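You operate a simulated robot arm through the tools that you are given. There is no shell and no other tool. Be economical: measure what you need, move in short steps, check, and stop when the job is done.

Carry out the task below with a simulated two-armed robot. There is one attempt and no reset: what you move stays moved.

TASK
Turn the bench dose knob to 0.05 L. Take the orange pouch and put it on the top of the grey bench. Pick up the tall clear pot with one hand, pass it to the other hand and put it on the low shelf of the wooden bench. Take the teal sack clip that says "No. 4" from the top of the small pallet load and put it on the top of the roller table. Put the green number block on the deck of the plain pallet away on the top of the grey bench. Take the filled green sack and put it on the top of the roller table. The order is free. Set down upright: orange pouch, tall clear pot.
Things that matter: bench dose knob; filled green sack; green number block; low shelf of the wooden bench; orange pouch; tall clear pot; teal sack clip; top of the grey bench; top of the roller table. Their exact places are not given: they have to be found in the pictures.

Only the result counts: the job must be done as asked and must still hold three seconds after the hand-in. Knocking over, shifting, dropping, spilling or breaking anything else fails it.

THE ROBOT
Two 7-joint arms with two-finger grippers on one trunk, on a base that drives. Base frame: it is fixed to the floor where the robot stands at the start and does not move with it; the origin is under the middle of the robot, x ahead of it, y to its left, z up. Units: cm, rad, N and s.
The left shoulder is at the start at [5, 19.1, 119.2], the right one opposite. With the tool pointing down near the work surface each hand reaches from about 10 to 42 cm from the robot's upright axis, wherever it stands, measured 20 degrees to its own side. Places, roughly: bench dose knob [50, 10, 110]; filled green sack [-550, -650, 75]; green number block [-550, -675, 50]; low shelf of the wooden bench [70, 70, 30]; orange pouch [75, 25, 100]; tall clear pot [75, 0, 100]; teal sack clip [-275, -700, 50]; top of the grey bench [70, -290, 90]; top of the roller table [-450, -670, 60]. Payload 2.69 kg a hand.
The TCP of each hand is the grasp point between the finger pads, 2 cm short of the fingertips. In the tool frame z runs along the fingers and y along their closing line. Largest opening 10 cm; the body of the gripper starts 6.3 cm behind the TCP.
Orientation is that of the tool frame in the base frame, as a unit quaternion [x, y, z, w]. With the fingers straight down and closing along the base's y, the tool's x points along the base's -x, its y along +y and its z along -z.

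THE INTERFACE
- The arms move only by the tool apply_moves. It takes "left_rows", "right_rows" or both (then of equal length, played together; a hand with none holds still); each is a list of rows, each a list of 2 entries, a list of its own where there are three numbers: the shift along the base's x, y, z in cm, then the turn, a rotation vector about the base's x, y, z in rad. In form: [[[tx, ty, tz], [ax, ay, az]], ...]. A call has 1 to 12 rows; each row is the pose to reach, as a shift and turn from the pose commanded when the call began. "left_claw" and "right_claw" are, for a hand that has rows, the opening, from 0 (shut) to 1 (fully open), set as the call begins (left out, the last holds). A row lasts 0.2 s, in which the tool goes at most 5 cm and 0.15 rad; a call with a longer step from one row to the next is refused whole, and so is a gripper value outside its range. A pose out of reach is approached as far as the arm can. The call stops where the force on the tool passes 40 N (or 10 N more than at its start, if that is more) or the arm is blocked; 0.2 s more then pass. Each finger travels about 15.3 cm/s and halts on what it meets, pressing with about 32 N; the grip force reading is that of the motor and also rises with nothing between the fingers. The clock runs only during rows and for 0.2 s after the last one: add rows that repeat a pose to give the fingers time. It gives the time, the measured TCP pose, the force on the tool (base axes), the opening and the grip force at its end, in the units of the frame above (readings bear some noise), with the torque about the TCP (base axes, N m) and any sound that the robot's microphone picked up.
- Cameras (640 x 400 px; columns grow to the right, rows downward): "scene" is now at [13.43, 1.33, 139.38]; the picture's right is [0.14, -0.99, 0.00], its down [-0.26, -0.04, -0.96] and it looks along [0.95, 0.13, -0.27] (base axes); focal length 214 px, centre (320, 200). "left" rides on the left gripper at [7, 1.9, -9.9] in its tool frame; the picture's right is [-0.26, 0.97, 0.00], its down [-0.75, -0.20, -0.63] and it looks along [-0.61, -0.16, 0.78] (tool axes); focal length 230 px, centre (320, 200). "right" rides on the right gripper at [7, -1.9, -9.9] in its tool frame; the picture's right is [0.26, 0.97, 0.00], its down [-0.75, 0.20, -0.63] and it looks along [-0.61, 0.16, 0.78] (tool axes); focal length 230 px, centre (320, 200).
- capture(camera): a new picture of that camera. No time passes.
- slide_trunk(by): slides the trunk up (or, below 0, down) by that many cm; the arms and the scene camera ride with it, the base frame stays. It gives what a move gives, with no picture.
- base_move(legs): drives the robot by 1 to 6 legs, each [ahead, left, turn to the left] in cm, cm and rad, along the robot's own axes; the way and the turn of a leg run together, so that a leg with both is an arc; at most 150 cm and 3.142 rad a leg. The arms and the cameras ride along, it lands a little off, and it stops where it bumps. It gives what a move gives.
- head_to(pan, tilt): turns the head with the scene camera to pan (to the left, within 1.396 rad either way) and tilt (down, from -0.506 to 1.204), counted from straight ahead of the robot. It gives what a move gives.
- probe_pixels(camera, pixels): for up to 12 pixels [column, row] of the newest picture of that camera ("zoom" is the newest enlarged one), the place [x, y, z] in the base frame of the surface seen there, good to about 0.3 cm. No time passes.
- close_up(camera, box): a new picture of the part [left, top, right, bottom] of that camera's present view, enlarged. No time passes.
- job_done(): hands the job in; it is judged then, once.

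Work in short steps. Measure before you move; look again where a grasp or a placing could have gone wrong, and mend it. You have 124 turns and 128 pictures in all, those below and enlarged ones among them. Open the grippers and draw the arms clear of the work before you hand the job in, unless the task says otherwise; then end with one line.

The tools are called after "Request:" as a command line: name --argument value ..., lists and objects as JSON in quotes. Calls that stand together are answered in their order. apply_moves: Moves the arms, as the interface text tells. Its arguments: {"type":"object","properties":{"left_rows":{"type":"array","items":{"type":"array"}},"left_claw":{"type":"number"},"right_rows":{"type":"array","items":{"type":"array"}},"right_claw":{"type":"number"}},"required":[]} The other tools are called the same way: slide_trunk (by) slides the trunk up or down; base_move (legs) drives the base; head_to (pan, tilt) turns the head that bears the scene camera; capture (camera) takes a picture; probe_pixels (camera, pixels) gives the place of the surface under pixels of a picture; close_up (camera, box) takes an enlarged picture of a part of a camera's view; job_done () hands the job in.

At the start:

```text
time: 0.0
left_tool_pos: [40.98, 30.92, 139.51]
left_orientation: [0.0, 1.0, 0.0, 0.0]
left_ft_force: [0.1, 1.0, 0.3]
left_wrist_torque: [0.03, 0.01, 0.02]
left_width: 9.99
left_gripper_force: 0.0
right_tool_pos: [36.52, -9.63, 141.12]
right_orientation: [0.001, 1.0, 0.001, 0.0]
right_ft_force: [-1.1, -0.1, -0.4]
right_wrist_torque: [-0.01, 0.02, -0.01]
right_width: 10.01
right_gripper_force: 0.0
trunk travel left (down, up): [-25.0, 7.3]
robot x, y, heading: [-0.09, 0.07, 0.004]
head pan, tilt: [0.138, 0.269]
```

scene: 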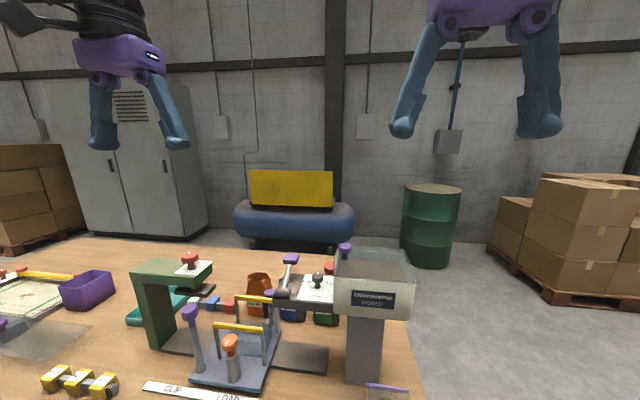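
right: 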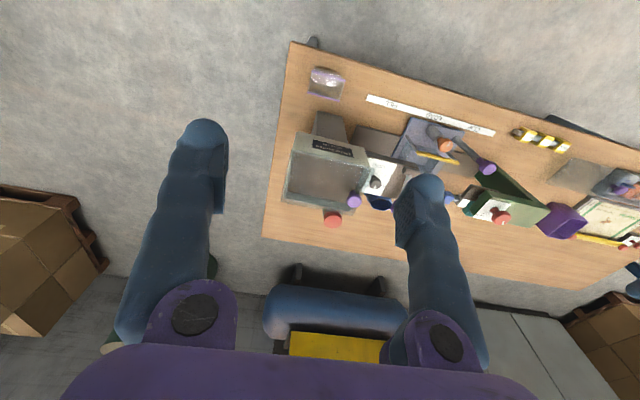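
left: 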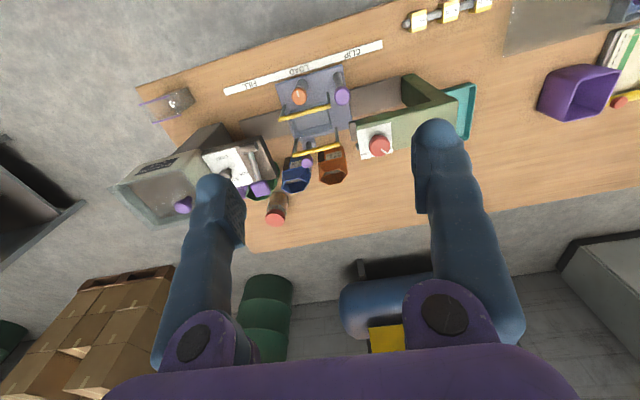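

The pictures show a wooden bench with a dosing machine, pouches near (258,295), (290,310), and knobs. I take enlarged views to identify things.

Request:
close_up --camera "scene" --box '[120, 230, 420, 400]'

Request:
close_up --camera "left" --box '[110, 40, 430, 240]'

Request:
close_up --camera "right" --box '[260, 50, 580, 250]'

```text
2.13 times, centred on (270, 315) of scene
```

zoom: 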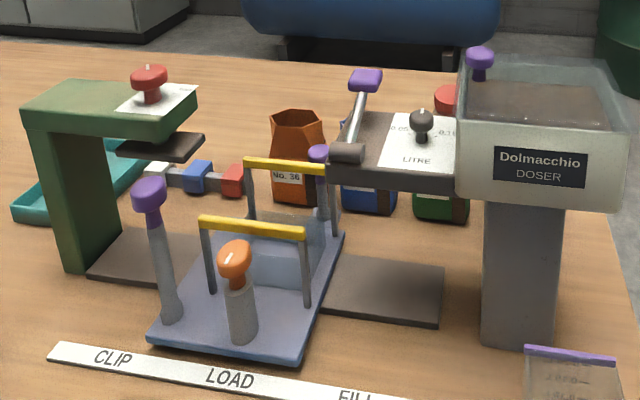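

```text
2.00 times, centred on (270, 140) of left
```

zoom: 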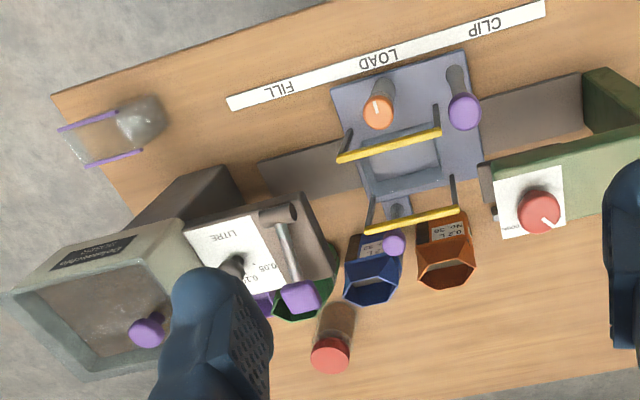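

```text
2.00 times, centred on (420, 150) of right
```

zoom: 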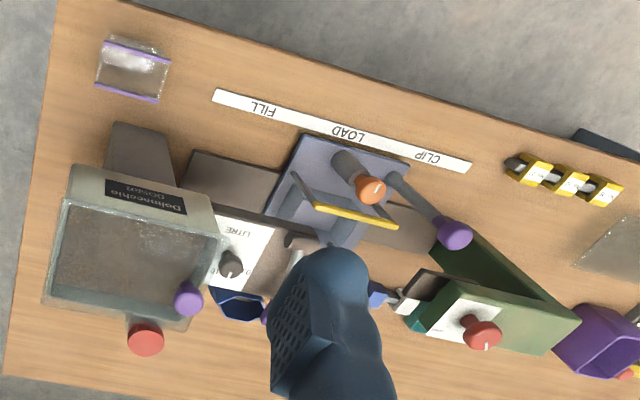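

I probe key spots: knobs, pouch, red-lidded jar and the purple-rimmed vessel.

Request:
probe_pixels --camera "scene" --pixels '[[317, 276], [258, 280], [258, 312], [329, 265], [385, 388], [290, 258], [344, 250], [268, 290], [325, 320], [430, 350], [230, 345], [190, 258]]'

Request:
close_up --camera "scene" --box '[290, 235, 370, 285]'

Request:
head_to --pan -0.1 --tilt 0.8

Request:
capture --camera "scene"

```text
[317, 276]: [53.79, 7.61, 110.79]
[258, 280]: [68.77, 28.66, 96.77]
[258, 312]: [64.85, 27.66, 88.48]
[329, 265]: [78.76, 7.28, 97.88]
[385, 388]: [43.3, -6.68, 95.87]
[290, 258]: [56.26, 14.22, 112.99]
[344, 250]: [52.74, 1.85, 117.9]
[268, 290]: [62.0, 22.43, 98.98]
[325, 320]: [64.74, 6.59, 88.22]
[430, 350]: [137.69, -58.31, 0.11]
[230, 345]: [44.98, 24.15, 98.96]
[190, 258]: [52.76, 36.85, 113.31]
```

```text
8.00 times, centred on (330, 260) of scene
```

zoom: 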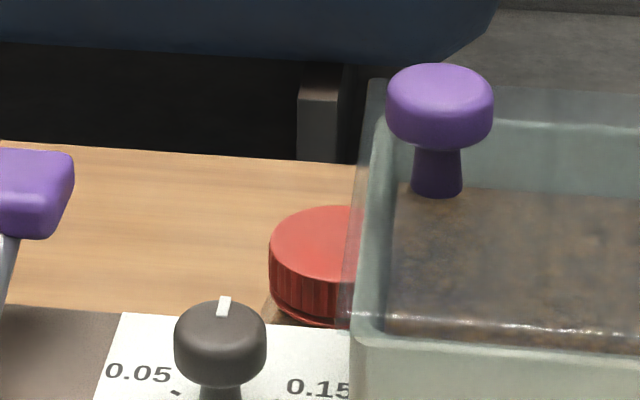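

```text
time: 0.9
left_tool_pos: [41.08, 30.86, 139.59]
left_orientation: [0.0, 1.0, -0.001, -0.001]
left_ft_force: [0.3, 1.4, -0.7]
left_wrist_torque: [0.0, 0.01, 0.01]
left_width: 10.0
left_gripper_force: 0.1
right_tool_pos: [36.44, -9.54, 140.98]
right_orientation: [0.002, 1.0, 0.001, 0.0]
right_ft_force: [0.7, 0.0, -0.3]
right_wrist_torque: [0.0, 0.02, -0.02]
right_width: 10.0
right_gripper_force: 0.0
trunk travel left (down, up): [-25.0, 7.3]
robot x, y, heading: [0.09, 0.14, 0.0]
head pan, tilt: [-0.099, 0.799]
```

```text
120 pictures are left
```

scene: 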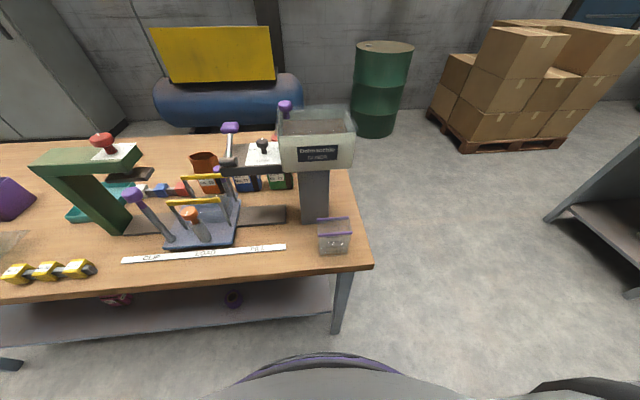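

Request:
close_up --camera "scene" --box '[220, 120, 300, 170]'

Request:
close_up --camera "scene" --box '[280, 200, 376, 260]'

Request:
close_up --camera "scene" --box '[0, 230, 352, 400]'

```text
8.00 times, centred on (260, 145) of scene
```

zoom: 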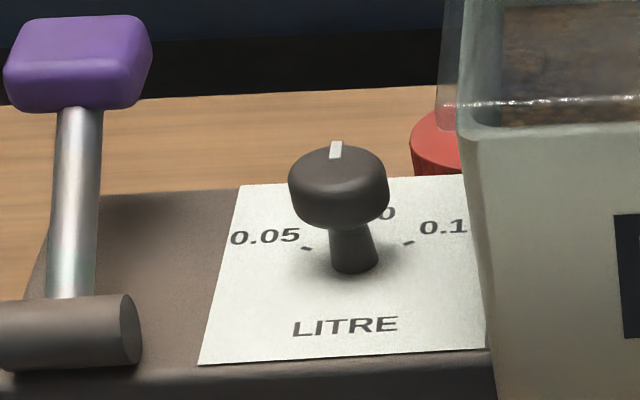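

```text
6.67 times, centred on (328, 230) of scene
```

zoom: 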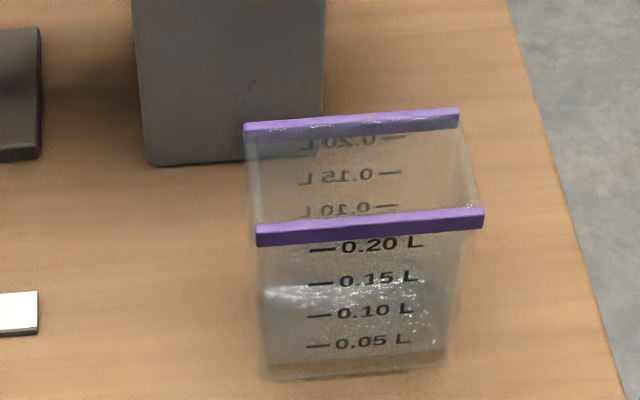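

```text
1.82 times, centred on (176, 315) of scene
```

zoom: 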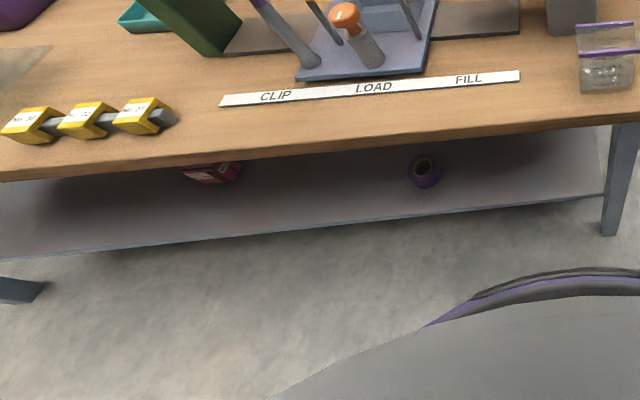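

The pot is evidently the red-lidded jar behind the doser; the dose knob points at about 0.10. I look down on the dial from the right hand; first I measure points in a zoom.

Request:
close_up --camera "scene" --box '[200, 95, 360, 195]'

Request:
probe_pixels --camera "zoom" --pixels '[[252, 190], [253, 172], [228, 223], [281, 220], [118, 135], [310, 60], [305, 100], [345, 36], [320, 178], [200, 218], [302, 200], [285, 150]]'

```text
4.00 times, centred on (280, 145) of scene
```

zoom: 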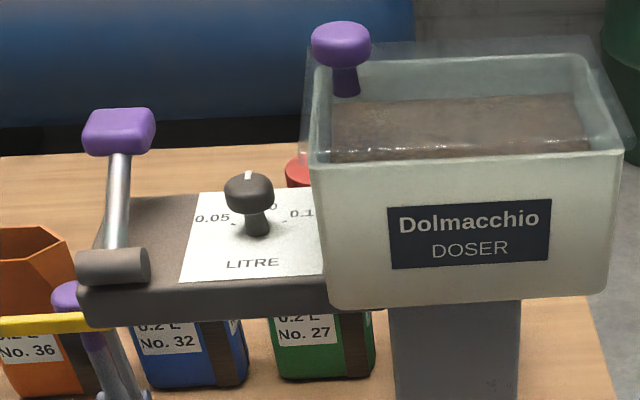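

```text
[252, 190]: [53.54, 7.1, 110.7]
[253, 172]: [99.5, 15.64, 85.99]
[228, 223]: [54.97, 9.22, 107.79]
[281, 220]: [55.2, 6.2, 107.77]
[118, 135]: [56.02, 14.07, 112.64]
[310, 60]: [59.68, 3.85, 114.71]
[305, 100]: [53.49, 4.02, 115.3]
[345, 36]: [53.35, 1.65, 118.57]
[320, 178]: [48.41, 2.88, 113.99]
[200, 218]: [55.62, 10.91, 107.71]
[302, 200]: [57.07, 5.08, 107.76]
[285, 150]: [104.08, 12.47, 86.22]
```

I move the right hand for a top view of the dial.

Request:
apply_moves --right_rows '[[[0, 3.3, -3], [0, 0, 0]], [[0, 6.6, -6], [0, 0, 0]], [[0, 10, -9], [0, 0, 0]], [[0, 13, -12], [0, 0, 0]]]'

Request:
close_up --camera "right" --box '[240, 150, 400, 250]'

Request:
capture --camera "right"

```text
time: 1.9
left_tool_pos: [40.97, 30.93, 139.52]
left_orientation: [-0.001, 1.0, -0.001, 0.0]
left_ft_force: [0.4, -0.2, -0.5]
left_wrist_torque: [-0.02, 0.02, 0.01]
left_width: 10.0
left_gripper_force: 0.0
right_tool_pos: [36.45, 3.41, 129.02]
right_orientation: [0.001, 1.0, 0.0, 0.001]
right_ft_force: [0.3, 0.3, 0.3]
right_wrist_torque: [-0.03, 0.01, 0.02]
right_width: 10.01
right_gripper_force: 0.1
trunk travel left (down, up): [-25.0, 7.3]
robot x, y, heading: [-0.03, -0.34, 0.003]
head pan, tilt: [-0.099, 0.799]
```

```text
4.00 times, centred on (320, 200) of right
```

zoom: 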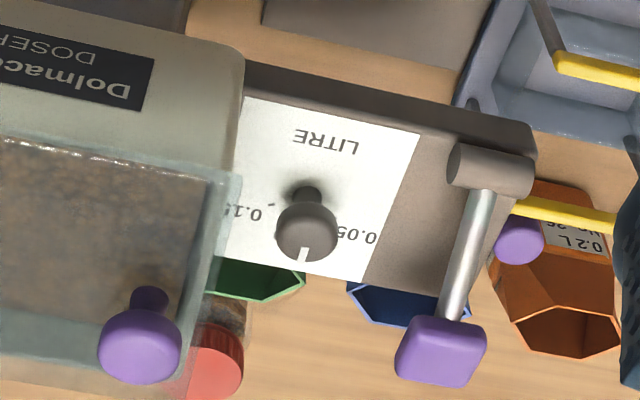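

```text
114 pictures are left
```

right: 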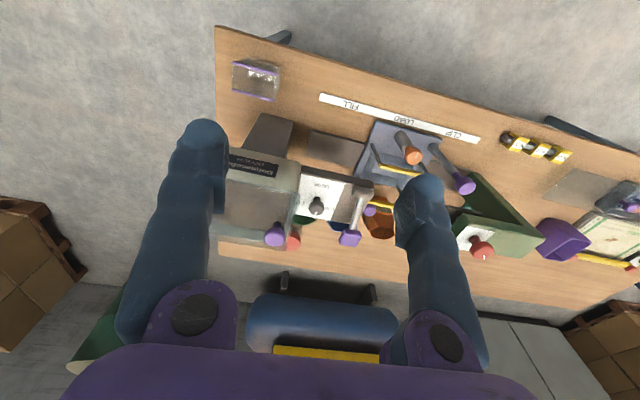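

I probe the tick marks and stem base in a fresh zoom.

Request:
close_up --camera "scene" --box '[232, 130, 280, 160]'

Request:
close_up --camera "right" --box '[284, 165, 364, 215]'

```text
13.33 times, centred on (256, 145) of scene
```

zoom: 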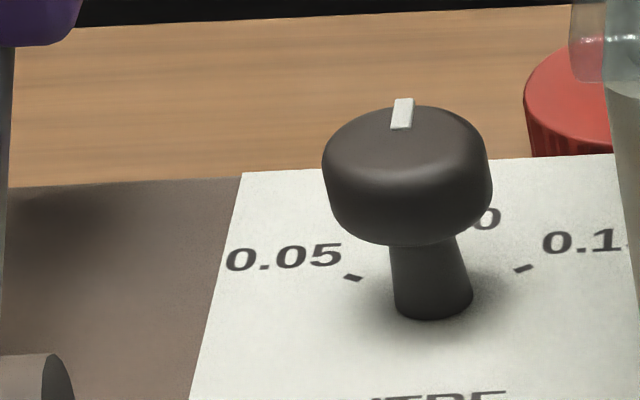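

```text
8.00 times, centred on (324, 190) of right
```

zoom: 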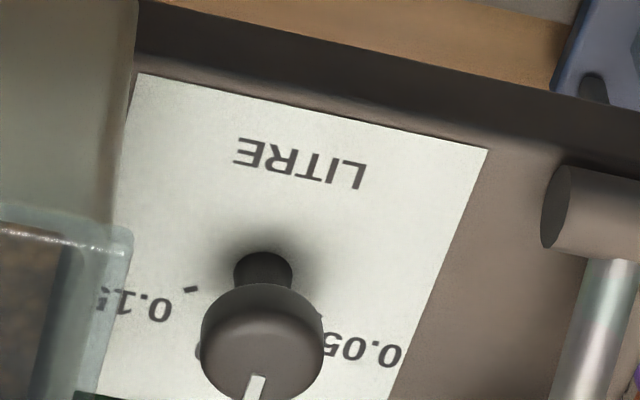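

Request:
probe_pixels --camera "zoom" --pixels '[[190, 289], [319, 318], [264, 252], [234, 268], [291, 272], [262, 315], [262, 375], [205, 350], [322, 345], [484, 150], [120, 270], [100, 295]]'

Request:
close_up --camera "scene" --box '[232, 130, 280, 160]'

Request:
probe_pixels --camera "zoom" --pixels '[[352, 277], [523, 268], [432, 308], [400, 270], [405, 160], [403, 120], [340, 205], [480, 205], [400, 225], [605, 90]]'

```text
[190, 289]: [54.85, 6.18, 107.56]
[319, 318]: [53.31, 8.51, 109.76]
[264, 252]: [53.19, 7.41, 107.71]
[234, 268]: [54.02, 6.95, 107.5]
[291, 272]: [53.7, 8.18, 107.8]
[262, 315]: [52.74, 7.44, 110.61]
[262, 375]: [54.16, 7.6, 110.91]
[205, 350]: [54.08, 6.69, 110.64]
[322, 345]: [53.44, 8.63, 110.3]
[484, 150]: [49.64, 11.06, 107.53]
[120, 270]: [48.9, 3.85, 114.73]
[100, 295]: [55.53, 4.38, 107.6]
```

```text
13.33 times, centred on (256, 145) of scene
```

zoom: 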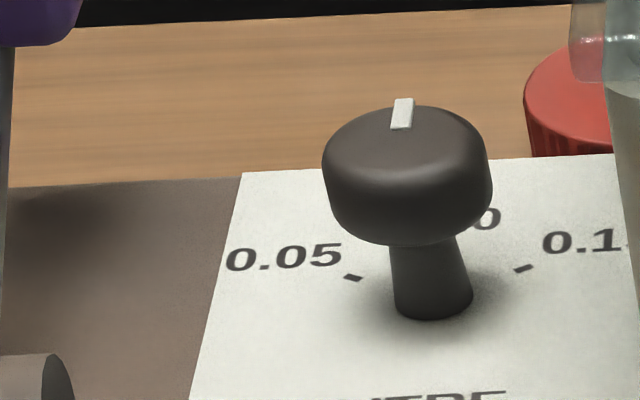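

```text
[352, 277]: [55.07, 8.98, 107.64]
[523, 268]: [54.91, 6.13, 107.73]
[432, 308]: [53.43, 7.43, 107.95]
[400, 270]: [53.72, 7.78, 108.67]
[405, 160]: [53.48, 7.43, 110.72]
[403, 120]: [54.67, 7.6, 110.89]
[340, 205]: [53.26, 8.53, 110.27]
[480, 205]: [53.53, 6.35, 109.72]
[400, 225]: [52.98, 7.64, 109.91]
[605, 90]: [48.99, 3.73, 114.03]
```

The knob axis is about (53.7, 7.55), ticks at ±47° and the pointer at ~0°. I check the bench's front edge and the robot's own base to see how far I can drive ahead.

Request:
capture --camera "scene"

Request:
probe_pixels --camera "scene" --pixels '[[30, 302], [200, 286], [365, 264], [30, 340], [200, 325], [320, 308], [338, 330], [320, 356], [250, 368], [120, 310], [280, 305], [350, 180]]'

```text
110 pictures are left
```

scene: 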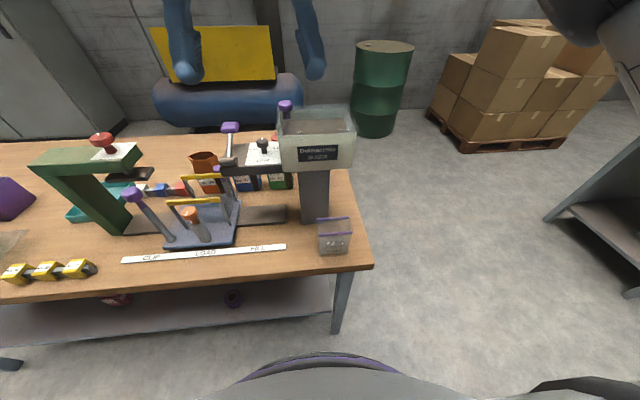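

```text
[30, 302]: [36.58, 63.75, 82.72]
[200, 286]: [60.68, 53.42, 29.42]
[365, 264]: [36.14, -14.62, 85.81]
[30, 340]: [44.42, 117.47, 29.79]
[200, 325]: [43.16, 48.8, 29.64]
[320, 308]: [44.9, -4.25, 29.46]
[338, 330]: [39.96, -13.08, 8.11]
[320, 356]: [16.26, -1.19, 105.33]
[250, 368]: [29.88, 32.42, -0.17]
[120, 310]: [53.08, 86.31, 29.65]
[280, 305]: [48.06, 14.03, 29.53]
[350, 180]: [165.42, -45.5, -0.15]
```

The bench front edge is at x≈36 and the shelf edge at x≈43, z 29.5. I look straight down to see the robot's base.

Request:
head_to --pan 0.6 --tilt 1.2

Request:
capture --camera "scene"

Request:
probe_pixels --camera "scene" --pixels '[[320, 360], [250, 330], [400, 330], [320, 300], [200, 300], [450, 300], [320, 250], [380, 250], [150, 350], [500, 350]]'

```text
time: 3.0
left_tool_pos: [41.01, 30.91, 139.58]
left_orientation: [0.0, 1.0, 0.0, 0.0]
left_ft_force: [-0.4, 0.2, 0.2]
left_wrist_torque: [-0.01, 0.0, 0.04]
left_width: 9.96
left_gripper_force: 0.0
right_tool_pos: [36.53, 3.33, 129.19]
right_orientation: [0.001, 1.0, 0.001, 0.0]
right_ft_force: [-0.6, 0.2, -1.0]
right_wrist_torque: [0.0, 0.0, 0.0]
right_width: 10.0
right_gripper_force: 0.0
trunk travel left (down, up): [-25.0, 7.3]
robot x, y, heading: [-0.11, 0.09, -0.001]
head pan, tilt: [0.6, 1.201]
```

```text
109 pictures are left
```

scene: 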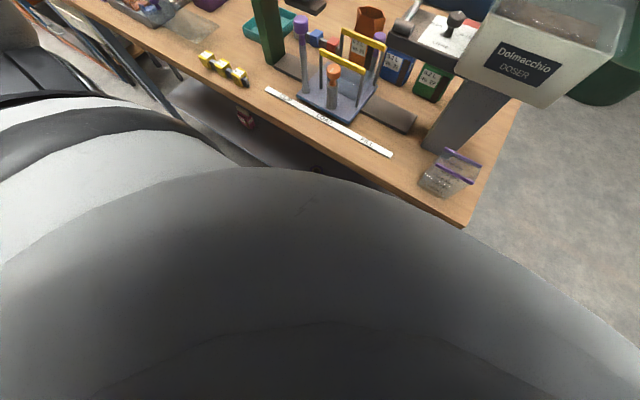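

```text
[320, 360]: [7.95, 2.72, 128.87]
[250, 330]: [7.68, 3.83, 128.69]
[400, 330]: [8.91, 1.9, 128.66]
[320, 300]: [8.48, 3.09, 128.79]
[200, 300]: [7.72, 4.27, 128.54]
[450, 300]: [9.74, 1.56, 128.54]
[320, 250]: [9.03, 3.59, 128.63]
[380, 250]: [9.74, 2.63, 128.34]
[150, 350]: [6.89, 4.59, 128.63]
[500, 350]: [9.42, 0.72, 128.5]
```

The base itself is hidden. I drive ahead in a cautious step and see whether it bumps.

Request:
base_move --legs '[[8, 0, 0]]'

```text
time: 4.1
left_tool_pos: [45.53, 31.87, 139.38]
left_orientation: [-0.004, 1.0, 0.0, -0.001]
left_ft_force: [-0.8, 0.9, 0.3]
left_wrist_torque: [-0.03, -0.06, 0.0]
left_width: 10.01
left_gripper_force: 0.1
right_tool_pos: [41.15, 3.99, 128.93]
right_orientation: [-0.001, 1.0, 0.0, -0.001]
right_ft_force: [0.2, 0.7, 0.3]
right_wrist_torque: [-0.03, -0.06, 0.01]
right_width: 9.99
right_gripper_force: 0.1
trunk travel left (down, up): [-25.0, 7.3]
robot x, y, heading: [4.76, 0.58, 0.006]
head pan, tilt: [0.6, 1.201]
stopped in leg 1: the robot was blocked; the commanded pose is now the measured one
```

The base touches the bench at x≈4.8. I back off a centimetre and draw the right hand aside while the left hand starts turning and moving over the knob at height.

Request:
base_move --legs '[[-1, 0, 0]]'

Request:
apply_moves --right_rows '[[[0, -4, 2], [0, 0, 0]], [[-1, -8, 4], [0, 0, 0]], [[-2, -12, 6], [0, 0, 0]], [[-3, -16, 8], [0, 0, 0]], [[-4, -20, 10], [0, 0, 0]], [[-4, -20, 10], [0, 0, 0]], [[-4, -20, 10], [0, 0, 0]], [[-4, -20, 10], [0, 0, 0]], [[-4, -20, 10], [0, 0, 0]], [[-4, -20, 10], [0, 0, 0]]]' --left_rows '[[[0, 0, 0], [0, 0, -0.145]], [[0, 0, 0], [0, 0, -0.29]], [[0, 0, 0], [0, 0, -0.435]], [[0, 0, 0], [0, 0, -0.58]], [[0, -3, 0], [0, 0, -0.725]], [[0, -6, 0], [0, 0, -0.87]], [[0, -9, 0], [0, 0, -1.015]], [[1, -12, 0], [0, 0, -1.16]], [[2, -15, 0], [0, 0, -1.305]], [[3, -18, 0], [0, 0, -1.45]]]'

```text
time: 4.9
left_tool_pos: [44.82, 31.73, 139.3]
left_orientation: [-0.003, 1.0, 0.001, -0.003]
left_ft_force: [-0.2, 0.3, -0.2]
left_wrist_torque: [0.0, 0.06, 0.0]
left_width: 10.01
left_gripper_force: 0.0
right_tool_pos: [40.48, 3.83, 128.92]
right_orientation: [-0.001, 1.0, 0.001, -0.003]
right_ft_force: [-0.1, -0.5, 0.0]
right_wrist_torque: [0.01, 0.02, 0.01]
right_width: 10.03
right_gripper_force: 0.1
trunk travel left (down, up): [-25.0, 7.3]
robot x, y, heading: [4.11, 0.59, 0.007]
head pan, tilt: [0.6, 1.201]
```

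```text
time: 7.1
left_tool_pos: [36.31, 8.18, 131.29]
left_orientation: [0.657, 0.754, 0.001, 0.001]
left_ft_force: [0.9, -0.3, 0.1]
left_wrist_torque: [0.04, -0.04, -0.03]
left_width: 10.0
left_gripper_force: 0.1
left hand out of reach, approached as far as the arm can: row 3, 4, 5, 6, 7, 8, 9, 10
right_tool_pos: [36.41, -16.03, 139.0]
right_orientation: [-0.001, 1.0, 0.0, -0.002]
right_ft_force: [0.3, -0.3, 0.0]
right_wrist_torque: [0.01, 0.02, -0.01]
right_width: 10.0
right_gripper_force: 0.0
trunk travel left (down, up): [-25.0, 7.3]
robot x, y, heading: [3.99, 0.4, 0.008]
head pan, tilt: [0.6, 1.201]
```

With yaw −82° the left hand stopped short at z 131 (x 36). Reach should grow lower down, so I bring it toward (53.7, 7.5, 121) with fingers half closed and see where it gets.

Request:
apply_moves --left_rows '[[[1, -1.5, -4], [0, 0, 0]], [[2, -3, -8], [0, 0, 0]], [[3, -4, -11], [0, 0, 0]], [[4, -5, -14], [0, 0, 0]], [[5.9, -6.2, -17.5], [0, 0, 0]], [[5.9, -6.2, -18], [0, 0, 0]]]' --left_claw 0.45

Request:
head_to --pan 0.0 --tilt 0.6

Request:
capture --camera "scene"

```text
time: 8.5
left_tool_pos: [42.17, 2.08, 113.21]
left_orientation: [0.661, 0.751, 0.002, -0.001]
left_ft_force: [-0.7, -0.7, 0.3]
left_wrist_torque: [-0.02, 0.01, -0.02]
left_width: 4.52
left_gripper_force: 0.1
right_tool_pos: [36.32, -15.94, 139.04]
right_orientation: [-0.001, 1.0, 0.0, -0.002]
right_ft_force: [0.0, -0.7, 0.7]
right_wrist_torque: [0.01, -0.02, -0.03]
right_width: 9.98
right_gripper_force: 0.1
trunk travel left (down, up): [-25.0, 7.3]
robot x, y, heading: [3.81, 0.34, 0.009]
head pan, tilt: [0.6, 1.201]
```

```text
time: 9.5
left_tool_pos: [42.14, 2.29, 113.2]
left_orientation: [0.66, 0.751, 0.002, -0.001]
left_ft_force: [0.2, 0.3, 0.6]
left_wrist_torque: [-0.02, 0.02, -0.01]
left_width: 4.5
left_gripper_force: 0.1
right_tool_pos: [36.59, -15.92, 139.0]
right_orientation: [-0.001, 1.0, 0.0, -0.002]
right_ft_force: [-0.7, -0.3, 0.1]
right_wrist_torque: [-0.01, -0.03, -0.03]
right_width: 10.0
right_gripper_force: 0.2
trunk travel left (down, up): [-25.0, 7.3]
robot x, y, heading: [4.01, 0.25, 0.006]
head pan, tilt: [0.0, 0.6]
```

```text
108 pictures are left
```

scene: 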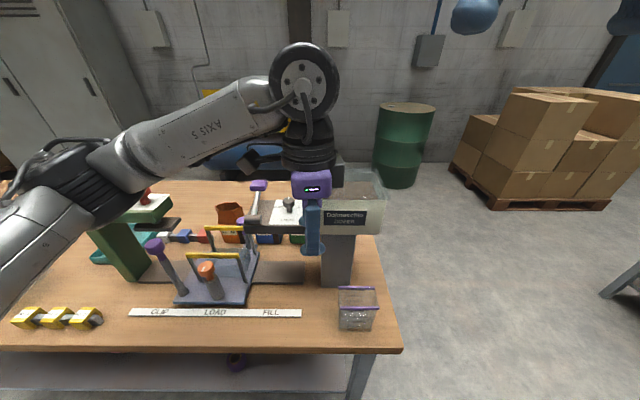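

The move was counted from the reached pose, so the hand is at (42, 2, 113), clear in front of the hopper. I raise it, go over the knob and turn on to about −113°.

Request:
apply_moves --left_rows '[[[0, 2, 4], [0, 0, 0]], [[0, 5, 8], [0, 0, 0]], [[3, 5.3, 9], [0, 0, -0.13]], [[6, 5.3, 9], [0, 0, -0.26]], [[9, 5.3, 9], [0, 0, -0.4]], [[11.6, 5.3, 9], [0, 0, -0.53]], [[11.6, 5.3, 9], [0, 0, -0.53]]]'

Request:
capture --camera "left"

```text
time: 11.1
left_tool_pos: [28.27, 3.24, 117.9]
left_orientation: [0.834, 0.552, 0.003, 0.0]
left_ft_force: [-0.8, -0.1, -0.3]
left_wrist_torque: [0.01, 0.01, -0.01]
left_width: 4.48
left_gripper_force: 0.0
left hand out of reach, approached as far as the arm can: row 2, 3, 4, 5, 6, 7
right_tool_pos: [36.35, -16.06, 138.97]
right_orientation: [-0.002, 1.0, 0.0, -0.002]
right_ft_force: [0.5, -0.2, -0.4]
right_wrist_torque: [0.01, 0.01, 0.01]
right_width: 10.02
right_gripper_force: 0.1
trunk travel left (down, up): [-25.0, 7.3]
robot x, y, heading: [3.43, 0.34, 0.005]
head pan, tilt: [0.0, 0.6]
```

```text
107 pictures are left
```

left: 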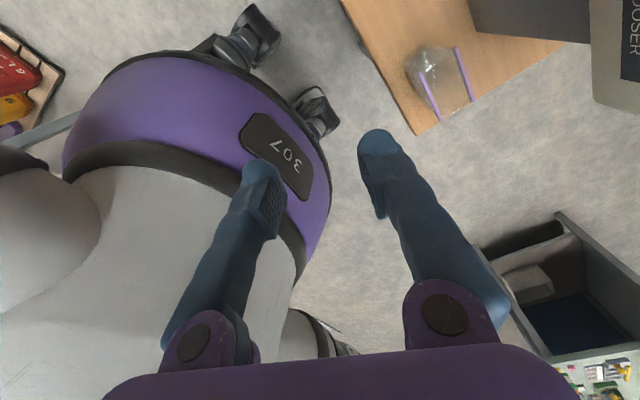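

Negative yaw costs the left arm reach. I test whether the right arm does better with the same yaw (its mirrored wrist direction), in free space.

Request:
apply_moves --right_rows '[[[0, 0, 0], [0, 0, -0.145]], [[0, 0, 0], [0, 0, -0.29]], [[0, 0, 0], [0, 0, -0.435]], [[0, 0, 0], [0, 0, -0.58]], [[0, 0, 0], [0, 0, -0.725]], [[0, 0, 0], [0, 0, -0.87]], [[0, 0, 0], [0, 0, -1.015]], [[0, 0, 0], [0, 0, -1.16]], [[0, 0, 0], [0, 0, -1.305]], [[0, 0, 0], [0, 0, -1.45]], [[3, 0, 0], [0, 0, -1.59]], [[6, 0, 0], [0, 0, -1.59]]]'

Request:
apply_moves --right_rows '[[[4, 0, -4], [0, 0, 0]], [[8, 0, -8], [0, 0, 0]], [[12, 0, -12], [0, 0, 0]], [[16, 0, -15], [0, 0, 0]], [[16, 0, -15], [0, 0, 0]]]'

```text
time: 13.7
left_tool_pos: [28.37, 3.16, 117.81]
left_orientation: [0.834, 0.552, 0.004, -0.001]
left_ft_force: [-0.5, 0.0, 0.6]
left_wrist_torque: [0.01, 0.02, 0.01]
left_width: 4.5
left_gripper_force: 0.1
right_tool_pos: [42.38, -16.04, 138.96]
right_orientation: [0.714, 0.7, 0.001, -0.002]
right_ft_force: [-0.8, 0.3, 0.4]
right_wrist_torque: [-0.01, 0.03, 0.0]
right_width: 9.98
right_gripper_force: 0.2
trunk travel left (down, up): [-25.0, 7.3]
robot x, y, heading: [4.07, 0.75, 0.006]
head pan, tilt: [0.0, 0.6]
```

```text
refused: row 1 steps farther than a row can; nothing moved
```

The right arm does this yaw easily. I withdraw the left hand to its side and then move the right toward above the knob.

Request:
apply_moves --left_rows '[[[0, 3, 2], [0, 0, 0.14]], [[0, 7, 3], [0, 0, 0.28]], [[0, 11, 4], [0, 0, 0.42]], [[0, 15, 6], [0, 0, 0.56]], [[0, 19, 8], [0, 0, 0.7]], [[0, 23, 10], [0, 0, 0.84]], [[0, 26, 12], [0, 0, 0.98]], [[0, 28, 14], [0, 0, 1.12]], [[0, 30, 16], [0, 0, 1.26]], [[0, 32, 16], [0, 0, 1.4]]]'

Request:
apply_moves --right_rows '[[[1.5, 3, -3], [0, 0, 0]], [[3, 6, -6], [0, 0, 0]], [[4.5, 9, -9], [0, 0, 0]], [[6, 12, -12], [0, 0, 0]], [[8, 16, -14], [0, 0, 0]], [[9.5, 20, -16], [0, 0, 0]], [[11.3, 23.6, -17], [0, 0, 0]], [[11.3, 23.6, -17], [0, 0, 0]]]' --right_claw 0.45

```text
time: 15.9
left_tool_pos: [30.53, 32.09, 131.41]
left_orientation: [0.282, 0.959, 0.001, -0.001]
left_ft_force: [-0.1, -0.8, -0.6]
left_wrist_torque: [-0.01, 0.01, -0.01]
left_width: 4.5
left_gripper_force: 0.1
left hand out of reach, approached as far as the arm can: row 8, 9, 10
right_tool_pos: [42.34, -15.98, 139.09]
right_orientation: [0.713, 0.702, 0.002, -0.001]
right_ft_force: [0.5, -0.8, 0.3]
right_wrist_torque: [-0.03, -0.04, -0.03]
right_width: 10.0
right_gripper_force: 0.0
trunk travel left (down, up): [-25.0, 7.3]
robot x, y, heading: [3.59, 0.65, 0.006]
head pan, tilt: [0.0, 0.6]
```

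```text
time: 17.7
left_tool_pos: [30.71, 31.95, 131.48]
left_orientation: [0.282, 0.959, 0.001, -0.003]
left_ft_force: [0.5, -0.5, 0.9]
left_wrist_torque: [0.01, -0.02, 0.04]
left_width: 4.48
left_gripper_force: 0.0
right_tool_pos: [53.7, 7.53, 121.97]
right_orientation: [0.713, 0.701, 0.002, -0.001]
right_ft_force: [0.0, -0.5, -0.4]
right_wrist_torque: [0.02, 0.02, -0.02]
right_width: 4.52
right_gripper_force: 0.0
trunk travel left (down, up): [-25.0, 7.3]
robot x, y, heading: [3.91, 0.57, 0.01]
head pan, tilt: [0.0, 0.6]
```

The right hand reached (53.7, 7.53, 122). I turn 0.41 rad further back and descend to just over the knob, then look.

Request:
apply_moves --right_rows '[[[0, 0, 0], [0, 0, -0.14]], [[0, 0, 0], [0, 0, -0.28]], [[0, 0, -2], [0, 0, -0.41]], [[0, 0, -5], [0, 0, -0.41]], [[0, 0, -8], [0, 0, -0.41]], [[0, 0, -8], [0, 0, -0.41]]]'

Request:
capture --camera "right"

Request:
capture --camera "scene"

```text
time: 19.1
left_tool_pos: [30.55, 32.08, 131.47]
left_orientation: [0.283, 0.959, 0.002, -0.002]
left_ft_force: [0.7, -0.4, 0.3]
left_wrist_torque: [0.0, -0.04, 0.04]
left_width: 4.49
left_gripper_force: 0.1
right_tool_pos: [53.74, 7.55, 114.07]
right_orientation: [0.842, 0.54, 0.003, 0.0]
right_ft_force: [0.2, 0.7, 0.1]
right_wrist_torque: [-0.01, 0.01, -0.01]
right_width: 4.51
right_gripper_force: 0.0
trunk travel left (down, up): [-25.0, 7.3]
robot x, y, heading: [3.78, 0.66, 0.007]
head pan, tilt: [0.0, 0.6]
```

```text
106 pictures are left
```

right: 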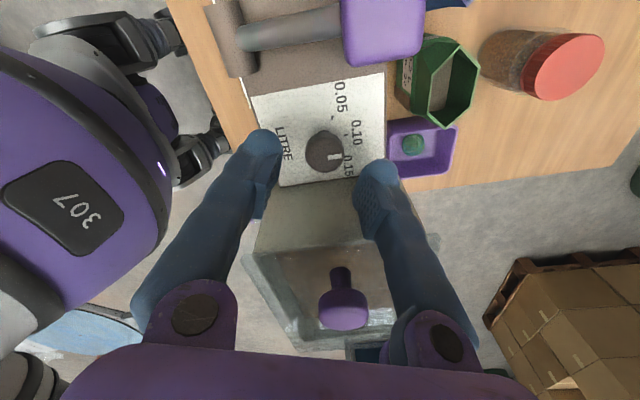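

```text
105 pictures are left
```

scene: 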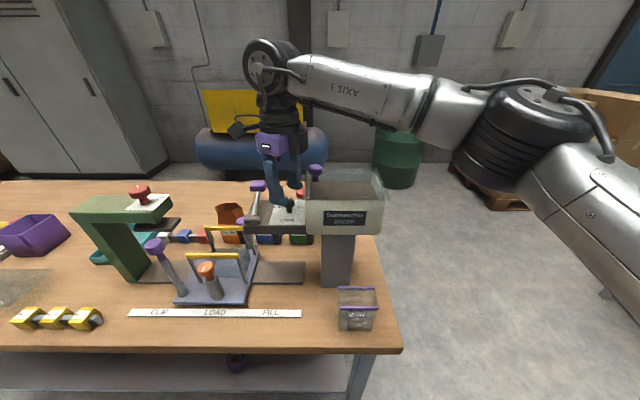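

The knob (323,150) is centred between the fingers and clear of the hopper. I descend, close, and let the fingers settle.

Request:
apply_moves --right_rows '[[[0, 0, -2], [0, 0, 0]], [[0, 0, -3.6], [0, 0, 0]], [[0, 0, -3.6], [0, 0, 0]]]'

Request:
apply_moves --right_rows '[[[0, 0, 0], [0, 0, 0]], [[0, 0, 0], [0, 0, 0]], [[0, 0, 0], [0, 0, 0]]]' --right_claw 0.0

Request:
apply_moves --right_rows '[[[0, 0, 0], [0, 0, 0.1]], [[0, 0, 0], [0, 0, 0.2]], [[0, 0, 0], [0, 0, 0.3]], [[0, 0, 0], [0, 0, 0.4]], [[0, 0, 0], [0, 0, 0.5]], [[0, 0, 0], [0, 0, 0.6]], [[0, 0, 0], [0, 0, 0.7]], [[0, 0, 0], [0, 0, 0.8]], [[0, 0, 0], [0, 0, 0.82]], [[0, 0, 0], [0, 0, 0.82]]]'

Request:
close_up --camera "right" --box '[220, 60, 460, 210]'

```text
time: 19.9
left_tool_pos: [30.55, 32.15, 131.38]
left_orientation: [0.282, 0.959, 0.001, -0.001]
left_ft_force: [0.4, 0.4, 0.2]
left_wrist_torque: [0.03, -0.01, 0.0]
left_width: 4.51
left_gripper_force: 0.0
right_tool_pos: [53.72, 7.5, 110.45]
right_orientation: [0.841, 0.541, 0.002, -0.001]
right_ft_force: [0.1, 0.9, -0.2]
right_wrist_torque: [-0.02, -0.01, -0.02]
right_width: 4.5
right_gripper_force: 0.0
trunk travel left (down, up): [-25.0, 7.3]
robot x, y, heading: [3.23, 0.61, 0.007]
head pan, tilt: [0.0, 0.6]
```

```text
time: 20.7
left_tool_pos: [30.71, 32.14, 131.3]
left_orientation: [0.283, 0.959, 0.0, -0.003]
left_ft_force: [-0.2, -0.2, 0.0]
left_wrist_torque: [-0.01, 0.0, 0.02]
left_width: 4.51
left_gripper_force: 0.0
right_tool_pos: [53.93, 7.35, 110.23]
right_orientation: [0.842, 0.54, 0.0, 0.003]
right_ft_force: [2.8, -2.9, -16.3]
right_wrist_torque: [-5.44, -1.88, -1.36]
right_width: 2.19
right_gripper_force: 45.1
trunk travel left (down, up): [-25.0, 7.3]
robot x, y, heading: [3.81, 0.39, 0.004]
head pan, tilt: [0.0, 0.6]
```

```text
time: 22.9
left_tool_pos: [30.65, 32.11, 131.44]
left_orientation: [0.282, 0.959, 0.001, -0.003]
left_ft_force: [0.5, 0.1, 0.6]
left_wrist_torque: [0.01, 0.02, 0.0]
left_width: 4.5
left_gripper_force: 0.0
right_tool_pos: [54.07, 7.35, 110.22]
right_orientation: [0.558, 0.83, -0.001, 0.005]
right_ft_force: [4.1, -2.7, -16.6]
right_wrist_torque: [-6.86, -4.68, -2.52]
right_width: 2.17
right_gripper_force: 45.1
trunk travel left (down, up): [-25.0, 7.3]
robot x, y, heading: [4.19, 0.21, 0.007]
head pan, tilt: [0.0, 0.6]
```

```text
2.67 times, centred on (340, 135) of right
```

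zoom: 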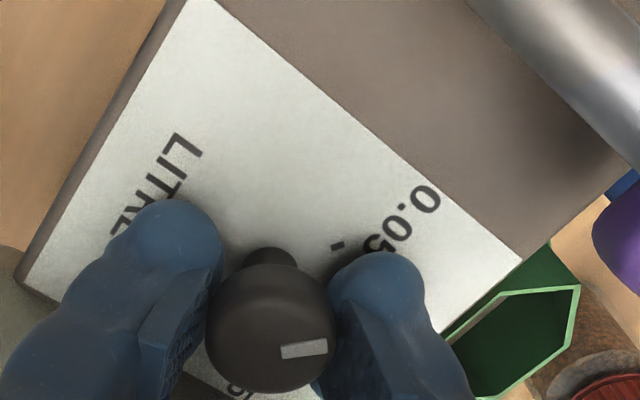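

The knob seems to have turned with the hand. I open, rise, and inspect the pointer.

Request:
apply_moves --right_rows '[[[0, 0, 0], [0, 0, 0]], [[0, 0, 0], [0, 0, 0]], [[0, 0, 3], [0, 0, 0]], [[0, 0, 7], [0, 0, 0]], [[0, 0, 11], [0, 0, 0]], [[0, 0, 15], [0, 0, 0]]]' --right_claw 0.45

Request:
close_up --camera "right" --box '[240, 90, 400, 190]'

Request:
probe_pixels --camera "zoom" --pixels '[[320, 200]]'

```text
time: 24.3
left_tool_pos: [30.48, 32.06, 131.36]
left_orientation: [0.282, 0.959, 0.0, -0.002]
left_ft_force: [-0.3, 0.1, 0.6]
left_wrist_torque: [-0.03, 0.0, 0.02]
left_width: 4.5
left_gripper_force: 0.1
right_tool_pos: [53.58, 7.54, 125.29]
right_orientation: [0.555, 0.832, 0.001, -0.001]
right_ft_force: [-0.8, 0.3, -0.6]
right_wrist_torque: [0.01, -0.02, 0.01]
right_width: 4.52
right_gripper_force: 0.1
trunk travel left (down, up): [-25.0, 7.3]
robot x, y, heading: [3.65, 0.79, 0.012]
head pan, tilt: [0.0, 0.6]
```

```text
4.00 times, centred on (320, 140) of right
```

zoom: 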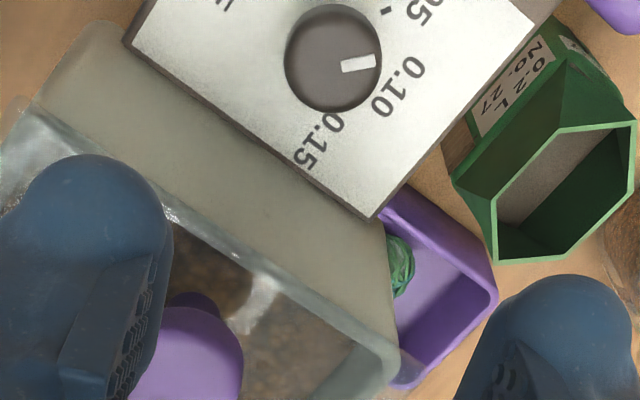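

```text
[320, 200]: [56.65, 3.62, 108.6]
```

Request:
probe_pixels --camera "zoom" --pixels '[[343, 67], [374, 60], [330, 58], [386, 12], [386, 10], [290, 60], [372, 80], [333, 100], [333, 12]]'

Request:
close_up --camera "scene" --box '[258, 180, 322, 220]'

```text
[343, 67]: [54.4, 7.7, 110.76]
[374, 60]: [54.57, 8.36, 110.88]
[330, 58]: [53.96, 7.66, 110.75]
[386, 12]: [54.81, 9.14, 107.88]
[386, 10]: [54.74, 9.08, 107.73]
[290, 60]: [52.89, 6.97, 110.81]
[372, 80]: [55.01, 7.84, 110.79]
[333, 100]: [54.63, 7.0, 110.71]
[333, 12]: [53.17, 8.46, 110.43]
```

```text
10.00 times, centred on (290, 200) of scene
```

zoom: 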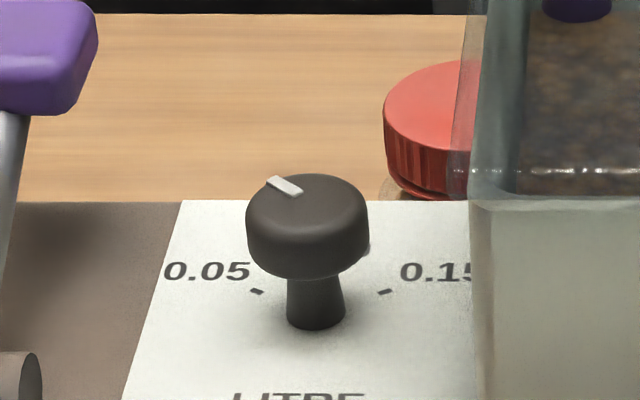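

The pointer moved toward 0.05, but I need a truer angle. I tilt the hand so its camera looks straight down onto the dial.

Request:
apply_moves --right_rows '[[[0, 0, 0], [0.11, 0.08, 0]], [[0, 0, 0], [0.22, 0.165, 0]], [[0, 0, 0], [0.33, 0.25, 0]], [[0.2, 0.3, 0], [0.44, 0.33, 0]], [[0.2, 0.5, 0], [0.54, 0.41, 0]], [[0.2, 0.5, 0], [0.54, 0.41, 0]]]' --right_claw 0.9

Request:
close_up --camera "right" --box '[272, 170, 368, 230]'

```text
time: 25.7
left_tool_pos: [30.49, 31.97, 131.54]
left_orientation: [0.282, 0.959, 0.001, -0.002]
left_ft_force: [0.2, -0.4, 0.0]
left_wrist_torque: [-0.02, 0.01, -0.01]
left_width: 4.5
left_gripper_force: 0.1
right_tool_pos: [53.83, 8.02, 125.41]
right_orientation: [0.524, 0.784, 0.109, -0.316]
right_ft_force: [-0.1, 0.6, 0.7]
right_wrist_torque: [0.0, 0.01, 0.0]
right_width: 9.0
right_gripper_force: 0.0
trunk travel left (down, up): [-25.0, 7.3]
robot x, y, heading: [3.66, 0.45, 0.006]
head pan, tilt: [0.0, 0.6]
```

```text
6.67 times, centred on (320, 200) of right
```

zoom: 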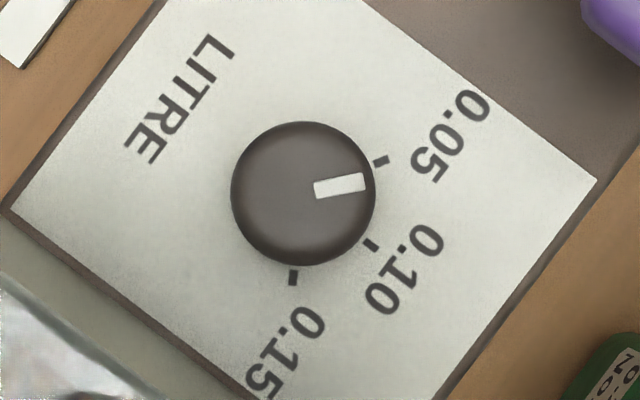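

The straight-down view shows ticks at ±60° about centre (303,194) and the pointer ≈13° short of the 0.05 tick. I untilt, regrip at a slightly wound-back yaw and turn 0.23 rad more.

Request:
apply_moves --right_rows '[[[0, 0, 0], [-0.11, -0.08, 0]], [[0, 0, 0], [-0.22, -0.165, 0]], [[0, 0, 0], [-0.33, -0.25, 0]], [[0.1, -0.3, 0], [-0.44, -0.33, 0]], [[0.17, -0.58, 0], [-0.54, -0.41, 0]], [[0.17, -0.58, 0], [-0.54, -0.41, 0]]]' --right_claw 0.45

Request:
apply_moves --right_rows '[[[0, 0, -4], [0, 0, -0.12]], [[0, 0, -8], [0, 0, -0.23]], [[0, 0, -12], [0, 0, -0.23]], [[0, 0, -14.9], [0, 0, -0.23]], [[0, 0, -14.9], [0, 0, -0.23]]]'

Request:
apply_moves --right_rows '[[[0, 0, 0], [0, 0, 0]], [[0, 0, 0], [0, 0, 0]], [[0, 0, 0], [0, 0, 0]], [[0, 0, 0], [0, 0, 0.08]], [[0, 0, 0], [0, 0, 0.16]], [[0, 0, 0], [0, 0, 0.235]], [[0, 0, 0], [0, 0, 0.235]]]' --right_claw 0.0

Request:
apply_moves --right_rows '[[[0, 0, 0], [0, 0, 0]], [[0, 0, 0], [0, 0, 0]], [[0, 0, 3], [0, 0, 0]], [[0, 0, 7], [0, 0, 0]], [[0, 0, 11], [0, 0, 0]], [[0, 0, 15], [0, 0, 0]], [[0, 0, 15], [0.11, 0.08, 0]], [[0, 0, 15], [0.22, 0.165, 0]], [[0, 0, 15], [0.33, 0.25, 0]], [[0, 0.3, 15], [0.44, 0.33, 0]], [[0, 0.5, 15], [0.54, 0.41, 0]], [[0, 0.5, 15], [0.54, 0.41, 0]]]' --right_claw 0.6

Request:
close_up --camera "right" --box '[272, 170, 368, 230]'

```text
time: 27.1
left_tool_pos: [30.69, 32.18, 131.42]
left_orientation: [0.282, 0.959, 0.002, -0.002]
left_ft_force: [0.2, 0.0, 0.4]
left_wrist_torque: [0.02, 0.04, -0.03]
left_width: 4.5
left_gripper_force: 0.1
right_tool_pos: [54.14, 7.41, 125.36]
right_orientation: [0.557, 0.831, 0.002, -0.001]
right_ft_force: [0.2, 0.2, 0.8]
right_wrist_torque: [0.0, -0.01, 0.03]
right_width: 4.52
right_gripper_force: 0.1
trunk travel left (down, up): [-25.0, 7.3]
robot x, y, heading: [3.76, 0.14, 0.006]
head pan, tilt: [0.0, 0.6]
```

```text
time: 28.3
left_tool_pos: [30.53, 32.1, 131.34]
left_orientation: [0.282, 0.959, 0.001, -0.001]
left_ft_force: [0.3, -0.5, 0.6]
left_wrist_torque: [0.06, -0.02, 0.0]
left_width: 4.48
left_gripper_force: 0.0
right_tool_pos: [54.1, 7.36, 110.53]
right_orientation: [0.647, 0.762, 0.002, -0.001]
right_ft_force: [-0.5, 0.8, 0.0]
right_wrist_torque: [-0.01, -0.03, 0.0]
right_width: 4.48
right_gripper_force: 0.1
trunk travel left (down, up): [-25.0, 7.3]
robot x, y, heading: [3.71, 0.47, 0.003]
head pan, tilt: [0.0, 0.6]
```

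```text
time: 29.9
left_tool_pos: [30.53, 31.98, 131.44]
left_orientation: [0.282, 0.959, 0.001, -0.002]
left_ft_force: [-1.3, 0.1, 0.3]
left_wrist_torque: [-0.02, 0.0, 0.02]
left_width: 4.51
left_gripper_force: 0.0
right_tool_pos: [53.97, 7.53, 110.47]
right_orientation: [0.554, 0.833, 0.001, -0.002]
right_ft_force: [-10.6, -0.3, -14.2]
right_wrist_torque: [-0.07, 0.1, -0.35]
right_width: 2.47
right_gripper_force: 45.4
trunk travel left (down, up): [-25.0, 7.3]
robot x, y, heading: [3.95, 0.37, 0.005]
head pan, tilt: [0.0, 0.6]
```

```text
time: 32.5
left_tool_pos: [30.53, 32.09, 131.42]
left_orientation: [0.283, 0.959, 0.001, -0.002]
left_ft_force: [0.2, -0.7, 1.2]
left_wrist_torque: [0.01, -0.02, -0.01]
left_width: 4.52
left_gripper_force: 0.1
right_tool_pos: [54.09, 7.99, 125.47]
right_orientation: [0.522, 0.784, 0.111, -0.316]
right_ft_force: [0.3, 0.5, -0.8]
right_wrist_torque: [-0.02, 0.0, 0.02]
right_width: 5.99
right_gripper_force: 0.0
trunk travel left (down, up): [-25.0, 7.3]
robot x, y, heading: [3.84, 0.64, 0.005]
head pan, tilt: [0.0, 0.6]
```

```text
6.67 times, centred on (320, 200) of right
```

zoom: 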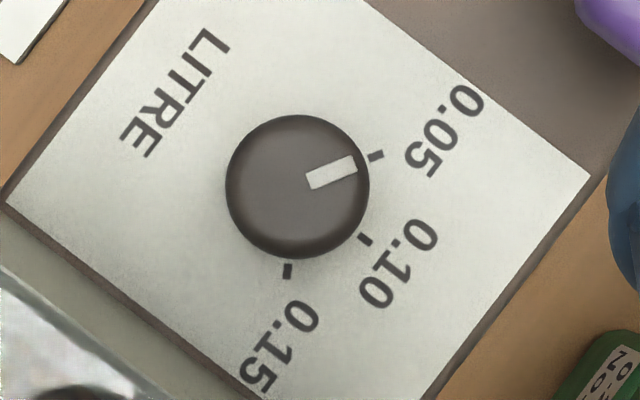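

The pointer now lines up with the 0.05 tick (−20° vs −21°). Next the pot and pouch: I take the full right-hand picture to survey them.

Request:
capture --camera "right"

Request:
apply_moves --right_rows '[[[0, 0, 0], [-0.11, -0.08, 0]], [[0, 0, 0], [-0.22, -0.165, 0]], [[0, 0, 2], [-0.33, -0.25, 0]], [[0.1, -0.3, 4], [-0.44, -0.33, 0]], [[0.17, -0.58, 6], [-0.54, -0.41, 0]], [[0, 0, 7], [-0.54, -0.41, 0.14]], [[0, 0, 8], [-0.54, -0.41, 0.28]], [[0, 0, 8], [-0.5, -0.41, 0.42]]]' --right_claw 1.0

Request:
capture --camera "right"

```text
99 pictures are left
```

right: 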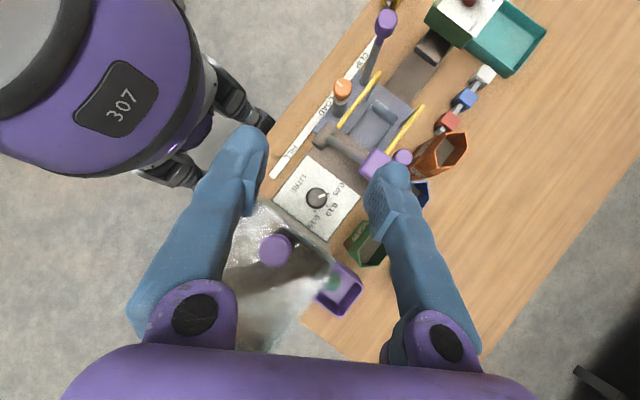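

```text
time: 34.3
left_tool_pos: [30.1, 31.9, 131.59]
left_orientation: [0.282, 0.959, 0.002, 0.001]
left_ft_force: [-1.0, -0.7, -0.3]
left_wrist_torque: [0.02, -0.08, -0.02]
left_width: 4.52
left_gripper_force: 0.0
right_tool_pos: [47.6, 5.07, 135.73]
right_orientation: [0.397, 0.917, -0.048, -0.016]
right_ft_force: [-1.0, 0.8, -0.1]
right_wrist_torque: [0.01, -0.14, 0.03]
right_width: 10.0
right_gripper_force: 0.1
right hand out of reach, approached as far as the arm can: row 6, 7, 8
trunk travel left (down, up): [-25.0, 7.3]
robot x, y, heading: [3.32, 0.64, 0.009]
head pan, tilt: [0.0, 0.6]
```

```text
98 pictures are left
```

right: 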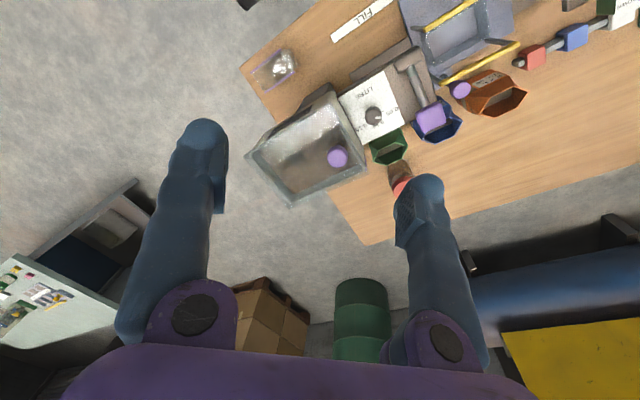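

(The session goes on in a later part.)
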